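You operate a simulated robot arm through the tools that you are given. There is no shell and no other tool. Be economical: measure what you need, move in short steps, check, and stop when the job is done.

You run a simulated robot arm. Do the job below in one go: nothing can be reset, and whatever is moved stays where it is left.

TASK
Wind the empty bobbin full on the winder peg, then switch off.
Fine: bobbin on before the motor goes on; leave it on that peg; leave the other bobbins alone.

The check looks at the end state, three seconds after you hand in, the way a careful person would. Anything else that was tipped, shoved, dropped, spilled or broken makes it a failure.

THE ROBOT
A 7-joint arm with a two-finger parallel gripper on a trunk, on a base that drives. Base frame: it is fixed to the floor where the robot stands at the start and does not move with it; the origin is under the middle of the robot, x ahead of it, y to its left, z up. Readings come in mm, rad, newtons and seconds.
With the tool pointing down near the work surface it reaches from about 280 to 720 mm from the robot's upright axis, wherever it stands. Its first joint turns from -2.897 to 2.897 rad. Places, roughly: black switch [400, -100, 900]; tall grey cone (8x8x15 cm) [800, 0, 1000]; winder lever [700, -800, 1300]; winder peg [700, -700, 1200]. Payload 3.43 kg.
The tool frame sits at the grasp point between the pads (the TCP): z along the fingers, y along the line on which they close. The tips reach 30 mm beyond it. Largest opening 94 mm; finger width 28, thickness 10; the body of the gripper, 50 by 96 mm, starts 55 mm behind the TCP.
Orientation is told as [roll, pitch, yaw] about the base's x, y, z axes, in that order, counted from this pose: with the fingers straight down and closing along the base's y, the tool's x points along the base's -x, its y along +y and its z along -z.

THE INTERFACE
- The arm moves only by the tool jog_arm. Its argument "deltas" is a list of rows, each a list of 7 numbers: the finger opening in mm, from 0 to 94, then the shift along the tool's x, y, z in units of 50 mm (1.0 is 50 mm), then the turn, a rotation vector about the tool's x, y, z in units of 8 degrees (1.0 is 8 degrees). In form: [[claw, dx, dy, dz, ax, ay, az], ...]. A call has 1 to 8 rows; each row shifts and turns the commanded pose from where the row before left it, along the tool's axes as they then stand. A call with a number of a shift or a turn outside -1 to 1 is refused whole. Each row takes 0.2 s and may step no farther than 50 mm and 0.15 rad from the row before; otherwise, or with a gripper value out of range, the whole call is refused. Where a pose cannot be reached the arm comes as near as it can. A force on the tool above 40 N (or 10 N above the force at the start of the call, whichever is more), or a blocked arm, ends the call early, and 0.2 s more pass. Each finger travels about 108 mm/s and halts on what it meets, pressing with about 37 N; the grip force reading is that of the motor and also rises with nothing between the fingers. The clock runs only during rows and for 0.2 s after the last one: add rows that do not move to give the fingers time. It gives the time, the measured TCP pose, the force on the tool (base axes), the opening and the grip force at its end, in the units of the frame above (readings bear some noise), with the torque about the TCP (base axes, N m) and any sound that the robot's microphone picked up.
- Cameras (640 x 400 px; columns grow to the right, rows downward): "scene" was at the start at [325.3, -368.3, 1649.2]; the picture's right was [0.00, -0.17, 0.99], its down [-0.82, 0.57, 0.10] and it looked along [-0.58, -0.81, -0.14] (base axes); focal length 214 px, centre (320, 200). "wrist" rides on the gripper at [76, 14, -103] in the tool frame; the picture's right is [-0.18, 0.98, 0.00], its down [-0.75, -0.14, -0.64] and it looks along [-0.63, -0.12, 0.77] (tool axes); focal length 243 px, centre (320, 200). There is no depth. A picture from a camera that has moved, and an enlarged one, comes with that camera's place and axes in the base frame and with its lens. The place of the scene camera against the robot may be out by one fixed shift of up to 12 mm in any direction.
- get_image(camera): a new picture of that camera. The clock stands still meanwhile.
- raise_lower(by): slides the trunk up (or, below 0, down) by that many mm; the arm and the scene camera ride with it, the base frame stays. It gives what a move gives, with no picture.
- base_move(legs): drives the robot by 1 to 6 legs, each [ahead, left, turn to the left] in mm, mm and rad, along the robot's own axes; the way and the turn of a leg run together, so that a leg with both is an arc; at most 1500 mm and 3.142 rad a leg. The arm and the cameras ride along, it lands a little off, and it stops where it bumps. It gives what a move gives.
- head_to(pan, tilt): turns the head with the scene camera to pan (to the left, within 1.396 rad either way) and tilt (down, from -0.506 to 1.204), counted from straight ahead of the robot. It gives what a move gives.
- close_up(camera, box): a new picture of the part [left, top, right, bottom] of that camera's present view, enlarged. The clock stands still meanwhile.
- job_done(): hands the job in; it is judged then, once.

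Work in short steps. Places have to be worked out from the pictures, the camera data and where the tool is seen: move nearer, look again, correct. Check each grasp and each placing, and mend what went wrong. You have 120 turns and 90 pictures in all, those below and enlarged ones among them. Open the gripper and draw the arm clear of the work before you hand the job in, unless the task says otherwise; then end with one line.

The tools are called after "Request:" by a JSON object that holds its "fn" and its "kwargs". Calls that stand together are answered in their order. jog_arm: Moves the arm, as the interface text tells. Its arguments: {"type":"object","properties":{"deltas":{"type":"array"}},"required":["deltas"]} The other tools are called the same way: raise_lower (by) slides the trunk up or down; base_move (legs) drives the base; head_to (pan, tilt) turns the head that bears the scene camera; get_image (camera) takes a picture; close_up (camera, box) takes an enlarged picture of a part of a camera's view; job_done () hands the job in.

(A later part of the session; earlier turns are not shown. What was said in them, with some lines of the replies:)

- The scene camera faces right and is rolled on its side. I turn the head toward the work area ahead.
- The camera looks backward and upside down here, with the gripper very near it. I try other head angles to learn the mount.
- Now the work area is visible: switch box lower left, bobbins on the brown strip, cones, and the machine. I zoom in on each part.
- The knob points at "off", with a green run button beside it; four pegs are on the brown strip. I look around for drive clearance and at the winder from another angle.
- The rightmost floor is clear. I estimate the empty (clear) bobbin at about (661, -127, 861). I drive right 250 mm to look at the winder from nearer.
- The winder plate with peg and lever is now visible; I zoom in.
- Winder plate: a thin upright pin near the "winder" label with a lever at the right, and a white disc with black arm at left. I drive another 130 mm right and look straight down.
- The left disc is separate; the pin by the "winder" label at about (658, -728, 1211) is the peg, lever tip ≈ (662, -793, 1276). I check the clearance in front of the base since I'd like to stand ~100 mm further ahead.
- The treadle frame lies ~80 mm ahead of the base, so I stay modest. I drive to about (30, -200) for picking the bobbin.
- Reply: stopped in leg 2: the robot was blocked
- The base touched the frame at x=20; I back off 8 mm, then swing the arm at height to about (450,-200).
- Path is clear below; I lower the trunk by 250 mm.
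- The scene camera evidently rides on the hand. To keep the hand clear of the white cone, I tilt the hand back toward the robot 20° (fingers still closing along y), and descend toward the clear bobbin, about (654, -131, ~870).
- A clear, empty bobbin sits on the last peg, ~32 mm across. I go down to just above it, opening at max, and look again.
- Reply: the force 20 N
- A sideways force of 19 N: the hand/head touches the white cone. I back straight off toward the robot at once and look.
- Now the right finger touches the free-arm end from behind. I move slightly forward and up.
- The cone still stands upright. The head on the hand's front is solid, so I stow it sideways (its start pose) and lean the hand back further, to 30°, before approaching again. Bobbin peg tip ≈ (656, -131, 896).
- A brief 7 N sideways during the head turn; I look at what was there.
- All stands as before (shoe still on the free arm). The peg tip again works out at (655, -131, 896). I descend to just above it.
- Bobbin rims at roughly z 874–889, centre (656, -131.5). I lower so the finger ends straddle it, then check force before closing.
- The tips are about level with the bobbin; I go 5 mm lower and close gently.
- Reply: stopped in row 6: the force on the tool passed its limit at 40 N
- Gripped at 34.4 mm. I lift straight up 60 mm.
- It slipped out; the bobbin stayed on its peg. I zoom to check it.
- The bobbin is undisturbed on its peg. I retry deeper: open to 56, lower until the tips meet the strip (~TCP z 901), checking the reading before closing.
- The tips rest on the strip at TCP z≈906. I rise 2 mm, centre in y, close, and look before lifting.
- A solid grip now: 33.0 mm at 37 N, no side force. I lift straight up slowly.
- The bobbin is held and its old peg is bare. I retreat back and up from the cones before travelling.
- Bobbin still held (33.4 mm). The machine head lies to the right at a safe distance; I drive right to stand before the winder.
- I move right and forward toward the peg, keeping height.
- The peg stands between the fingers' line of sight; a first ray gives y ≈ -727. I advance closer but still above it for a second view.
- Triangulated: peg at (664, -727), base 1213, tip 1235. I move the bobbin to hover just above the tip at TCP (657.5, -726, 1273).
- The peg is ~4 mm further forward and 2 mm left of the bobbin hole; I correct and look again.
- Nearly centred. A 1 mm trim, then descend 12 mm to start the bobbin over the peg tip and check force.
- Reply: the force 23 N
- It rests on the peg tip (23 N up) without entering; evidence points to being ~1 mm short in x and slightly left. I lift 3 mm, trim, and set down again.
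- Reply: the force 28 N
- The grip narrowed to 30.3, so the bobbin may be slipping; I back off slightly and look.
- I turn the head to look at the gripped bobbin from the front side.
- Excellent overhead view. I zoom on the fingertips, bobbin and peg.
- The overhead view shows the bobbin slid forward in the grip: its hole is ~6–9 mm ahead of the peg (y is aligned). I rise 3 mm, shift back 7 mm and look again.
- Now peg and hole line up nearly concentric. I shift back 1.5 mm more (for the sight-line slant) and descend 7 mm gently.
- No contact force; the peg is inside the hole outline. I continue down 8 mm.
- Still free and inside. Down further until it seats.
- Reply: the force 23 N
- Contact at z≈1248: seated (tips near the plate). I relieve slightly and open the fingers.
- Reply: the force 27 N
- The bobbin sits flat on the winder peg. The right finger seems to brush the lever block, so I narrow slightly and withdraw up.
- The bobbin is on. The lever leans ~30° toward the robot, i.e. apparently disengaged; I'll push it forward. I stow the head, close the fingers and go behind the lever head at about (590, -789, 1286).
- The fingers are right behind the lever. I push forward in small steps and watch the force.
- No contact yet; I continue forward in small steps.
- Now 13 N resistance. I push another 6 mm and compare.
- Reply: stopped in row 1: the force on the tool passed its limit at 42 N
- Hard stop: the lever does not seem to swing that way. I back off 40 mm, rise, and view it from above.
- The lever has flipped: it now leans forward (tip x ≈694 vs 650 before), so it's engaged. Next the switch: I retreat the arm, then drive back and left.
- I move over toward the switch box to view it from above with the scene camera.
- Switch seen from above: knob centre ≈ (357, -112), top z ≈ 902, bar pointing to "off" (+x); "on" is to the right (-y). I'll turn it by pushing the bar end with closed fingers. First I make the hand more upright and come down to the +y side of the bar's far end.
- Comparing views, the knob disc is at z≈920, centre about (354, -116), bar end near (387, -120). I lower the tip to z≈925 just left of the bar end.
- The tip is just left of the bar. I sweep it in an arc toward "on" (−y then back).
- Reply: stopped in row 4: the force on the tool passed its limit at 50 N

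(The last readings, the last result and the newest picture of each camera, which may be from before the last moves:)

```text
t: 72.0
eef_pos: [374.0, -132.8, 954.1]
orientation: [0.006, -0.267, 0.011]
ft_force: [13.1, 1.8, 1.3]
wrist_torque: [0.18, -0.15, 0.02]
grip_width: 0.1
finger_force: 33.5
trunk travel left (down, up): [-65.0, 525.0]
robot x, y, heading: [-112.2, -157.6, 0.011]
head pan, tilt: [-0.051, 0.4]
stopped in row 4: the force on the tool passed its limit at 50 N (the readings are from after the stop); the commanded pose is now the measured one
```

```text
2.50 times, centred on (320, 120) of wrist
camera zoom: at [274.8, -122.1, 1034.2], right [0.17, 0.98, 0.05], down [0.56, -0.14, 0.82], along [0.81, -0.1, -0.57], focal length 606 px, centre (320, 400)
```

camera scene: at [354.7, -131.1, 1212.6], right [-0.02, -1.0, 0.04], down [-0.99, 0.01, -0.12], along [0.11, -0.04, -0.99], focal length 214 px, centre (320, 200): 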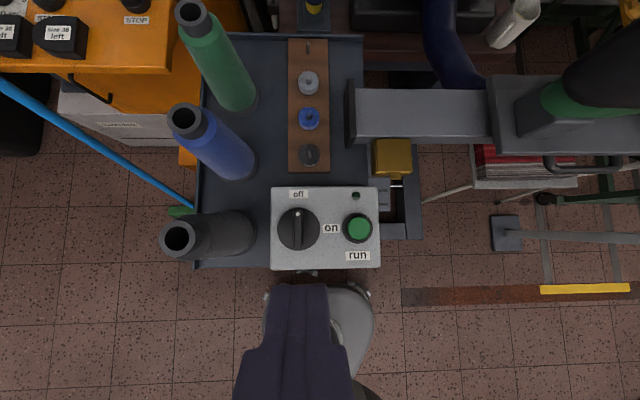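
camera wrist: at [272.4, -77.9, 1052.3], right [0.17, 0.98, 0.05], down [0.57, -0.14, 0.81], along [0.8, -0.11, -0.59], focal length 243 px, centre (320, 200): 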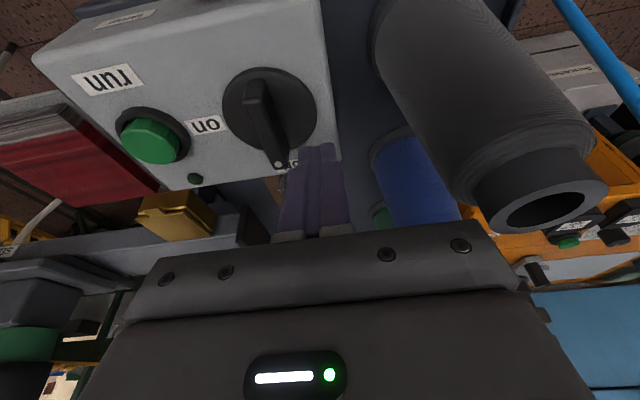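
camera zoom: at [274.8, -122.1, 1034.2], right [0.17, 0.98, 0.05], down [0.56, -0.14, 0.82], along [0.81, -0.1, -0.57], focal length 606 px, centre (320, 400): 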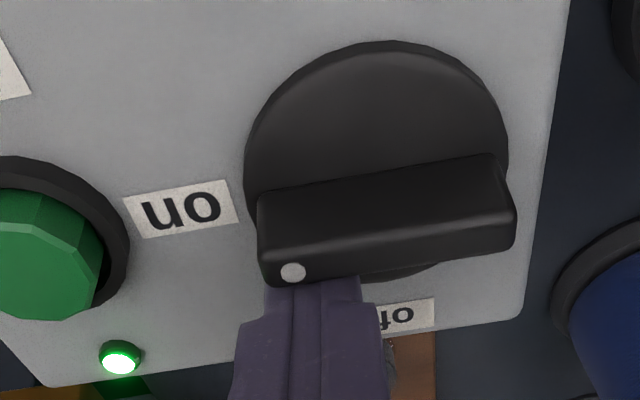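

The knob is at "on" and the lamp is lit. I back off and move above the green "run" button at about (357, -196).

Request:
{"fn": "jog_arm", "kwargs": {"deltas": [[0, -0.2, 0, 0.05, 0, 0, 0], [0, -0.19, 0, -0.78, 0, 0, 0], [0, 0.24, -0.63, -0.06, 0, 0, 0], [0, 0.24, -0.63, -0.06, 0, 0, 0], [0, 0, 0, 0, 0, 0, 0]]}}

Request:
{"fn": "get_image", "kwargs": {"camera": "scene"}}

```text
t: 73.2
eef_pos: [357.2, -196.9, 995.8]
orientation: [0.004, -0.264, 0.011]
ft_force: [-0.7, 0.1, -0.1]
wrist_torque: [0.0, 0.0, -0.03]
grip_width: 0.3
finger_force: 33.4
trunk travel left (down, up): [-65.0, 525.0]
robot x, y, heading: [-109.2, -162.0, 0.009]
head pan, tilt: [-0.051, 0.4]
```

```text
14 pictures are left
camera scene: at [409.1, -199.1, 1051.8], right [0.0, -1.0, 0.04], down [-0.99, 0.01, 0.14], along [-0.14, -0.04, -0.99], focal length 214 px, centre (320, 200)
```

scene: 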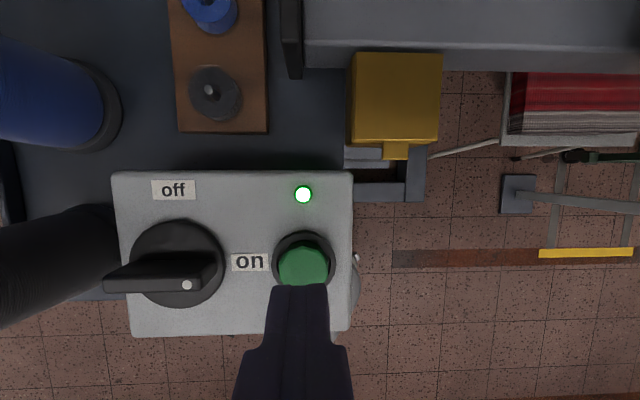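

The fingertip is right above the run button. I shift 5 mm forward and press down in small steps.

Request:
{"fn": "jog_arm", "kwargs": {"deltas": [[0, 0.04, 0.03, 0.57, 0, 0, 0], [0, 0.02, 0, 0.078, 0, 0, 0], [0, 0.02, 0, 0.078, 0, 0, 0]]}}

```text
t: 74.0
eef_pos: [362.6, -195.7, 958.5]
orientation: [0.006, -0.264, 0.01]
ft_force: [0.4, -0.4, 2.4]
wrist_torque: [0.04, 0.0, 0.01]
grip_width: 0.0
finger_force: 32.8
trunk travel left (down, up): [-65.0, 525.0]
robot x, y, heading: [-114.8, -164.0, 0.011]
head pan, tilt: [-0.051, 0.4]
```

First touch (2.4 N). I press on in 2 mm steps.

Request:
{"fn": "jog_arm", "kwargs": {"deltas": [[0, 0.01, 0, 0.039, 0, 0, 0], [0, 0.01, 0, 0.039, 0, 0, 0], [0, 0.01, 0, 0.039, 0, 0, 0]]}}

Request:
{"fn": "close_up", "kwargs": {"camera": "scene", "box": [100, 140, 380, 320]}}

```text
t: 74.8
eef_pos: [362.4, -194.5, 953.0]
orientation: [0.005, -0.267, 0.009]
ft_force: [1.6, -5.5, 16.7]
wrist_torque: [-0.14, 0.04, 0.05]
grip_width: 0.1
finger_force: 33.2
trunk travel left (down, up): [-65.0, 525.0]
robot x, y, heading: [-109.6, -159.5, 0.008]
head pan, tilt: [-0.051, 0.4]
heard: click
```

```text
2.22 times, centred on (240, 230) of scene
camera zoom: at [413.6, -197.4, 1009.6], right [0.0, -1.0, 0.04], down [-0.99, 0.01, 0.13], along [-0.13, -0.04, -0.99], focal length 477 px, centre (498, 133)
```

zoom: 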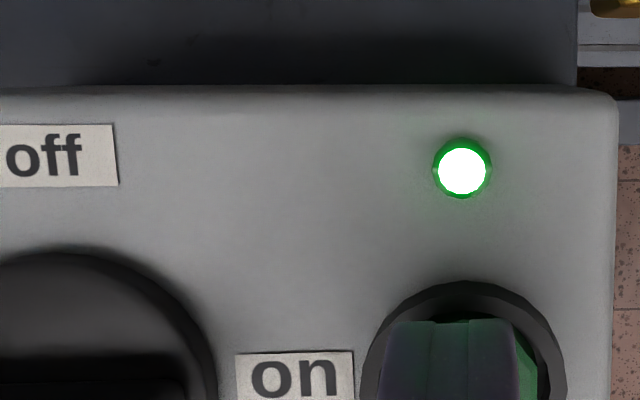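

A click: button pressed. I release and listen whether the motor keeps running.

Request:
{"fn": "jog_arm", "kwargs": {"deltas": [[0, -0.1, 0, -0.38, 0, 0, 0], [0, -0.15, 0, -0.6, 0, 0, 0], [0, 0, 0, 0, 0, 0, 0], [0, 0, 0, 0, 0, 0, 0]]}}

Request:
{"fn": "get_image", "kwargs": {"camera": "wrist"}}

```text
t: 75.8
eef_pos: [362.5, -195.3, 1004.2]
orientation: [0.005, -0.264, 0.01]
ft_force: [0.7, 0.1, 0.3]
wrist_torque: [0.02, -0.02, -0.04]
grip_width: 0.1
finger_force: 32.6
trunk travel left (down, up): [-65.0, 525.0]
robot x, y, heading: [-113.3, -163.2, 0.006]
head pan, tilt: [-0.051, 0.4]
```

```text
12 pictures are left
camera wrist: at [262.5, -184.7, 1084.3], right [0.17, 0.98, 0.05], down [0.56, -0.14, 0.82], along [0.81, -0.11, -0.58], focal length 243 px, centre (320, 200)
```

wrist: 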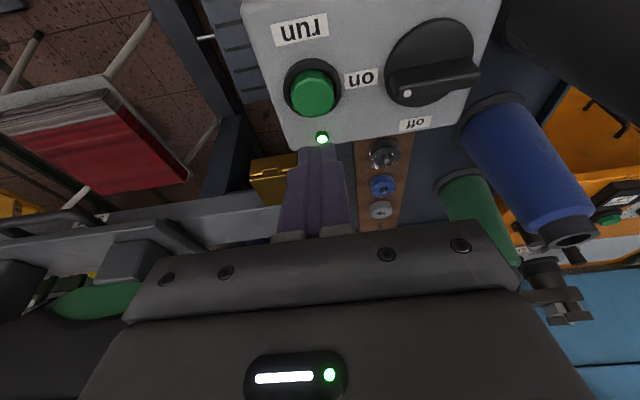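

The button sprang back and the lamp is lit. I raise the trunk and drive right to see whether the bobbin is winding.

Request:
{"fn": "raise_lower", "kwargs": {"by": 320}}

Request:
{"fn": "base_move", "kwargs": {"legs": [[0, -380, 0]]}}

Request:
{"fn": "head_to", "kwargs": {"pan": -0.6, "tilt": -0.5}}

Request:
{"fn": "get_image", "kwargs": {"camera": "scene"}}

```text
t: 78.9
eef_pos: [363.3, -195.7, 1324.2]
orientation: [0.005, -0.263, 0.011]
ft_force: [-0.2, 0.6, 0.1]
wrist_torque: [-0.02, 0.02, -0.04]
grip_width: 0.0
finger_force: 33.3
trunk travel left (down, up): [-385.0, 205.0]
robot x, y, heading: [-109.7, -161.8, 0.012]
head pan, tilt: [-0.051, 0.4]
```

```text
t: 81.4
eef_pos: [366.9, -577.8, 1323.3]
orientation: [0.007, -0.263, 0.016]
ft_force: [0.2, 0.0, 1.3]
wrist_torque: [0.01, 0.0, -0.02]
grip_width: 0.0
finger_force: 33.3
trunk travel left (down, up): [-385.0, 205.0]
robot x, y, heading: [-108.6, -543.2, 0.015]
head pan, tilt: [-0.051, 0.4]
```

```text
t: 82.6
eef_pos: [367.5, -576.8, 1325.2]
orientation: [0.006, -0.264, 0.016]
ft_force: [-0.3, 0.9, -0.6]
wrist_torque: [-0.01, 0.01, 0.0]
grip_width: 0.0
finger_force: 32.9
trunk travel left (down, up): [-385.0, 205.0]
robot x, y, heading: [-107.2, -545.1, 0.015]
head pan, tilt: [-0.6, -0.499]
```

```text
11 pictures are left
camera scene: at [483.6, -612.0, 1435.6], right [-0.13, -0.83, 0.54], down [-0.74, -0.28, -0.61], along [0.66, -0.48, -0.58], focal length 214 px, centre (320, 200)
```

scene: 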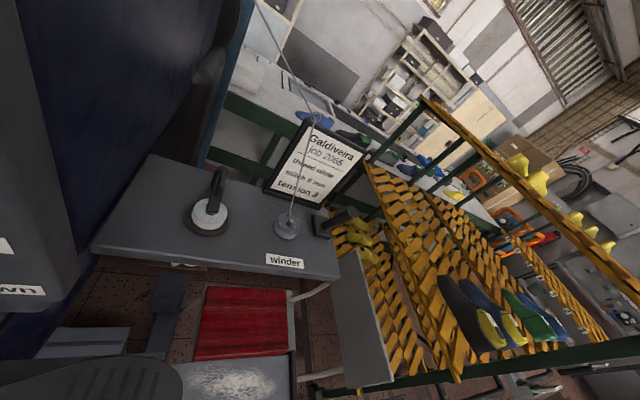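

A white thread now runs down to our bobbin. I zoom in on it.

Request:
{"fn": "close_up", "kwargs": {"camera": "scene", "box": [250, 190, 360, 270]}}

```text
5.00 times, centred on (305, 230) of scene
camera zoom: at [483.6, -612.0, 1435.6], right [-0.13, -0.83, 0.54], down [-0.74, -0.28, -0.61], along [0.66, -0.48, -0.58], focal length 1072 px, centre (395, 50)
```

zoom: 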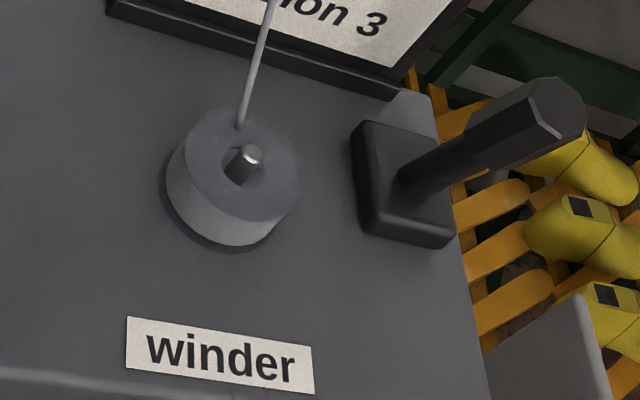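

It is winding and looks well filled already. I wait ~1.8 s and compare.

Request:
{"fn": "jog_arm", "kwargs": {"deltas": [[0, 0, 0, 0, 0, 0, 0], [0, 0, 0, 0, 0, 0, 0], [0, 0, 0, 0, 0, 0, 0], [0, 0, 0, 0, 0, 0, 0], [0, 0, 0, 0, 0, 0, 0], [0, 0, 0, 0, 0, 0, 0], [0, 0, 0, 0, 0, 0, 0], [0, 0, 0, 0, 0, 0, 0]]}}

Request:
{"fn": "close_up", "kwargs": {"camera": "scene", "box": [270, 205, 330, 245]}}

```text
t: 84.4
eef_pos: [366.0, -578.0, 1324.6]
orientation: [0.006, -0.265, 0.015]
ft_force: [0.4, 0.2, -0.3]
wrist_torque: [0.03, -0.01, 0.01]
grip_width: 0.0
finger_force: 32.8
trunk travel left (down, up): [-385.0, 205.0]
robot x, y, heading: [-109.2, -542.9, 0.016]
head pan, tilt: [-0.6, -0.499]
```

```text
10.00 times, centred on (300, 225) of scene
camera zoom: at [483.6, -612.0, 1435.6], right [-0.13, -0.83, 0.54], down [-0.74, -0.28, -0.61], along [0.66, -0.48, -0.58], focal length 2145 px, centre (520, -50)
```

zoom: 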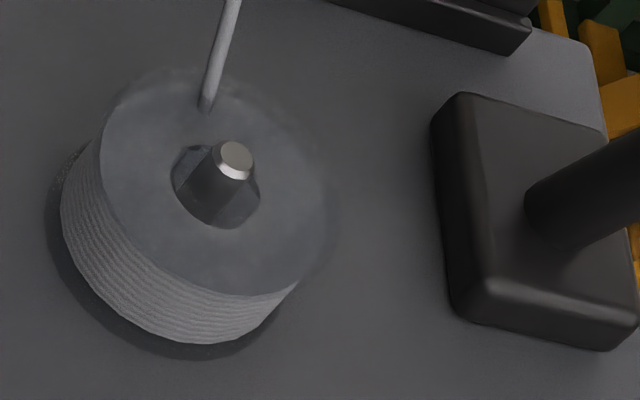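

Nearly full (≈90 % of the rim radius, at ~10 s). Since returning takes several seconds, I head back to the switch now.

Request:
{"fn": "base_move", "kwargs": {"legs": [[0, 380, 0]]}}

Request:
{"fn": "raise_lower", "kwargs": {"by": -320}}

```text
t: 86.8
eef_pos: [361.2, -196.6, 1325.8]
orientation: [0.005, -0.263, 0.015]
ft_force: [0.5, 0.0, 0.1]
wrist_torque: [-0.07, 0.0, -0.01]
grip_width: 0.0
finger_force: 32.6
trunk travel left (down, up): [-385.0, 205.0]
robot x, y, heading: [-109.0, -164.8, 0.013]
head pan, tilt: [-0.6, -0.499]
```

```text
t: 89.9
eef_pos: [362.5, -195.9, 1003.8]
orientation: [0.004, -0.263, 0.015]
ft_force: [0.6, -0.5, -0.2]
wrist_torque: [0.03, 0.0, 0.02]
grip_width: 0.0
finger_force: 33.5
trunk travel left (down, up): [-65.0, 525.0]
robot x, y, heading: [-112.0, -161.5, 0.011]
head pan, tilt: [-0.6, -0.499]
```

Back at the switch. I place the tip on the robot side of the bar's end, then sweep it forward to "off".

Request:
{"fn": "jog_arm", "kwargs": {"deltas": [[0, 0.425, 0.56, -0.115, 0, 0, 0], [0, 0.425, 0.56, -0.115, 0, 0, 0], [0, 0.133, 0, 0.49, 0, 0, 0], [0, 0.133, 0, 0.49, 0, 0, 0]]}}

Request:
{"fn": "get_image", "kwargs": {"camera": "wrist"}}

```text
t: 90.9
eef_pos: [319.0, -140.9, 955.4]
orientation: [0.006, -0.264, 0.015]
ft_force: [0.3, 0.7, 0.1]
wrist_torque: [-0.02, 0.0, -0.02]
grip_width: 0.0
finger_force: 33.5
trunk travel left (down, up): [-65.0, 525.0]
robot x, y, heading: [-116.4, -163.6, 0.011]
head pan, tilt: [-0.6, -0.499]
```

```text
8 pictures are left
camera wrist: at [218.6, -130.3, 1034.0], right [0.16, 0.99, 0.05], down [0.56, -0.14, 0.82], along [0.81, -0.1, -0.58], focal length 243 px, centre (320, 200)
```

wrist: 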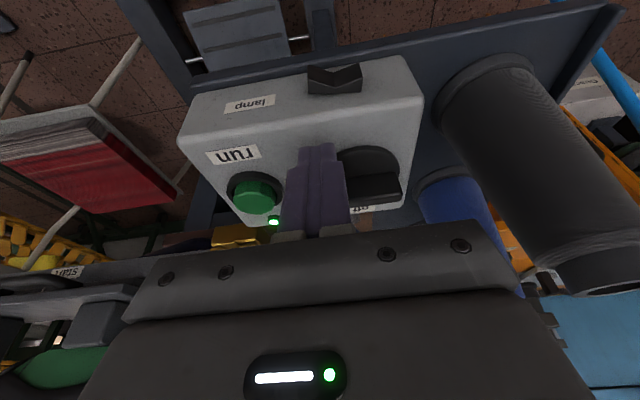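

Request:
{"fn": "jog_arm", "kwargs": {"deltas": [[0, -0.25, -0.08, 0.068, 0, 0, 0], [0, -0.23, -0.06, 0.062, 0, 0, 0], [0, -0.23, 0.08, 0.062, 0, 0, 0], [0, -0.193, 0.2, 0.052, 0, 0, 0], [0, -0.04, 0.1, 0.01, 0, 0, 0]]}}

Request:
{"fn": "get_image", "kwargs": {"camera": "wrist"}}

```text
t: 92.1
eef_pos: [365.1, -130.5, 955.9]
orientation: [0.005, -0.263, 0.011]
ft_force: [-4.9, -12.0, -0.1]
wrist_torque: [-0.29, 0.18, -0.16]
grip_width: 0.2
finger_force: 33.7
trunk travel left (down, up): [-65.0, 525.0]
robot x, y, heading: [-114.4, -161.2, 0.008]
head pan, tilt: [-0.6, -0.499]
```

```text
7 pictures are left
camera wrist: at [265.7, -120.0, 1035.5], right [0.17, 0.98, 0.05], down [0.56, -0.14, 0.81], along [0.81, -0.1, -0.58], focal length 243 px, centre (320, 200)
```

wrist: 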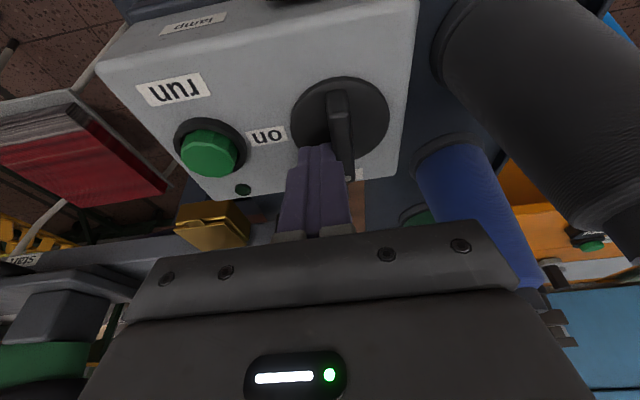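

The knob is at "off" and the lamp is dark. I withdraw up and back, then go look at the bobbin.

Request:
{"fn": "jog_arm", "kwargs": {"deltas": [[0, 0, -0.12, 0, 0, 0, 0], [0, -0.1, 0, -0.5, 0, 0, 0], [0, -0.15, 0, -0.7, 0, 0, 0]]}}

Request:
{"fn": "raise_lower", "kwargs": {"by": 290}}

Request:
{"fn": "base_move", "kwargs": {"legs": [[0, -430, 0]]}}

Request:
{"fn": "get_image", "kwargs": {"camera": "scene"}}

```text
t: 92.9
eef_pos: [361.7, -133.1, 1013.2]
orientation: [0.006, -0.263, 0.014]
ft_force: [-0.4, 0.1, 0.6]
wrist_torque: [-0.02, 0.02, 0.02]
grip_width: 0.0
finger_force: 33.4
trunk travel left (down, up): [-65.0, 525.0]
robot x, y, heading: [-114.0, -160.9, 0.011]
head pan, tilt: [-0.6, -0.499]
```

```text
t: 95.9
eef_pos: [363.3, -133.7, 1303.0]
orientation: [0.004, -0.264, 0.014]
ft_force: [-0.3, 0.4, 0.0]
wrist_torque: [0.0, -0.03, 0.01]
grip_width: 0.0
finger_force: 33.3
trunk travel left (down, up): [-355.0, 235.0]
robot x, y, heading: [-114.5, -164.8, 0.014]
head pan, tilt: [-0.6, -0.499]
```

```text
t: 98.5
eef_pos: [367.2, -574.8, 1303.7]
orientation: [0.007, -0.263, 0.011]
ft_force: [-0.2, -0.6, 0.1]
wrist_torque: [0.05, -0.02, 0.04]
grip_width: 0.2
finger_force: 33.4
trunk travel left (down, up): [-355.0, 235.0]
robot x, y, heading: [-111.4, -604.4, 0.006]
head pan, tilt: [-0.6, -0.499]
```

```text
6 pictures are left
camera scene: at [483.8, -609.2, 1414.2], right [-0.14, -0.83, 0.54], down [-0.74, -0.28, -0.61], along [0.66, -0.48, -0.58], focal length 214 px, centre (320, 200)
```

scene: 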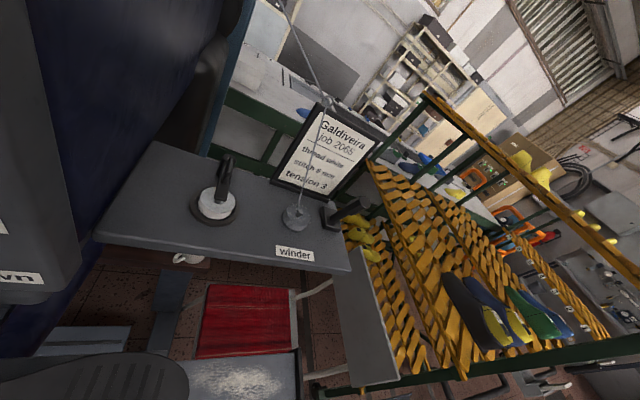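

Request:
{"fn": "close_up", "kwargs": {"camera": "scene", "box": [265, 195, 345, 250]}}

```text
7.27 times, centred on (305, 222) of scene
camera zoom: at [483.8, -609.2, 1414.2], right [-0.14, -0.83, 0.54], down [-0.74, -0.28, -0.61], along [0.66, -0.48, -0.58], focal length 1560 px, centre (429, 36)
```

zoom: 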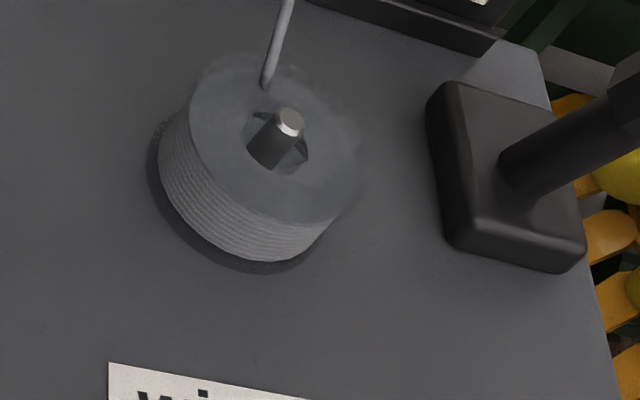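

The wound thread is unchanged since t=84 while the motor stayed on till t=92, so it stopped growing when full; the bobbin sits on its peg and the switch is off. I open the gripper, clear of everything.

Request:
{"fn": "jog_arm", "kwargs": {"deltas": [[60, 0.3, 0, -0.2, 0, 0, 0], [90, 0.3, 0, -0.2, 0, 0, 0], [90, 0, 0, 0, 0, 0, 0]]}}

Request:
{"fn": "close_up", "kwargs": {"camera": "scene", "box": [180, 140, 360, 260]}}

```text
t: 99.3
eef_pos: [333.4, -571.5, 1314.2]
orientation: [0.003, -0.265, 0.013]
ft_force: [0.8, -0.3, -0.5]
wrist_torque: [0.02, 0.02, -0.01]
grip_width: 89.9
finger_force: 0.1
trunk travel left (down, up): [-355.0, 235.0]
robot x, y, heading: [-105.1, -601.1, 0.01]
head pan, tilt: [-0.6, -0.499]
```

```text
3.33 times, centred on (270, 200) of scene
camera zoom: at [450.5, -607.5, 1424.4], right [-0.14, -0.83, 0.54], down [-0.74, -0.28, -0.61], along [0.66, -0.48, -0.58], focal length 715 px, centre (487, 200)
```

zoom: 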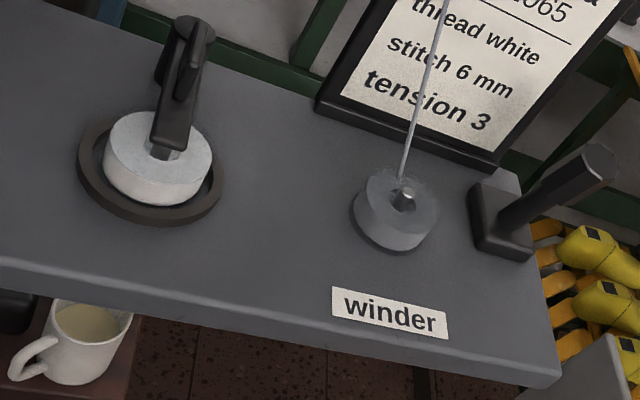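

The bobbin is wound and on the peg, the switch is off, and the arm is clear, so I hand in.

Request:
{"fn": "job_done", "kwargs": {}}

```text
The job is handed in.
```

The empty bobbin is wound with white thread and still on the winder peg, and the switch is off. I judged it full because the thread stopped growing at about 90% of the rim radius. The hand pressed the white cone once at about 19 N, but it stayed upright.
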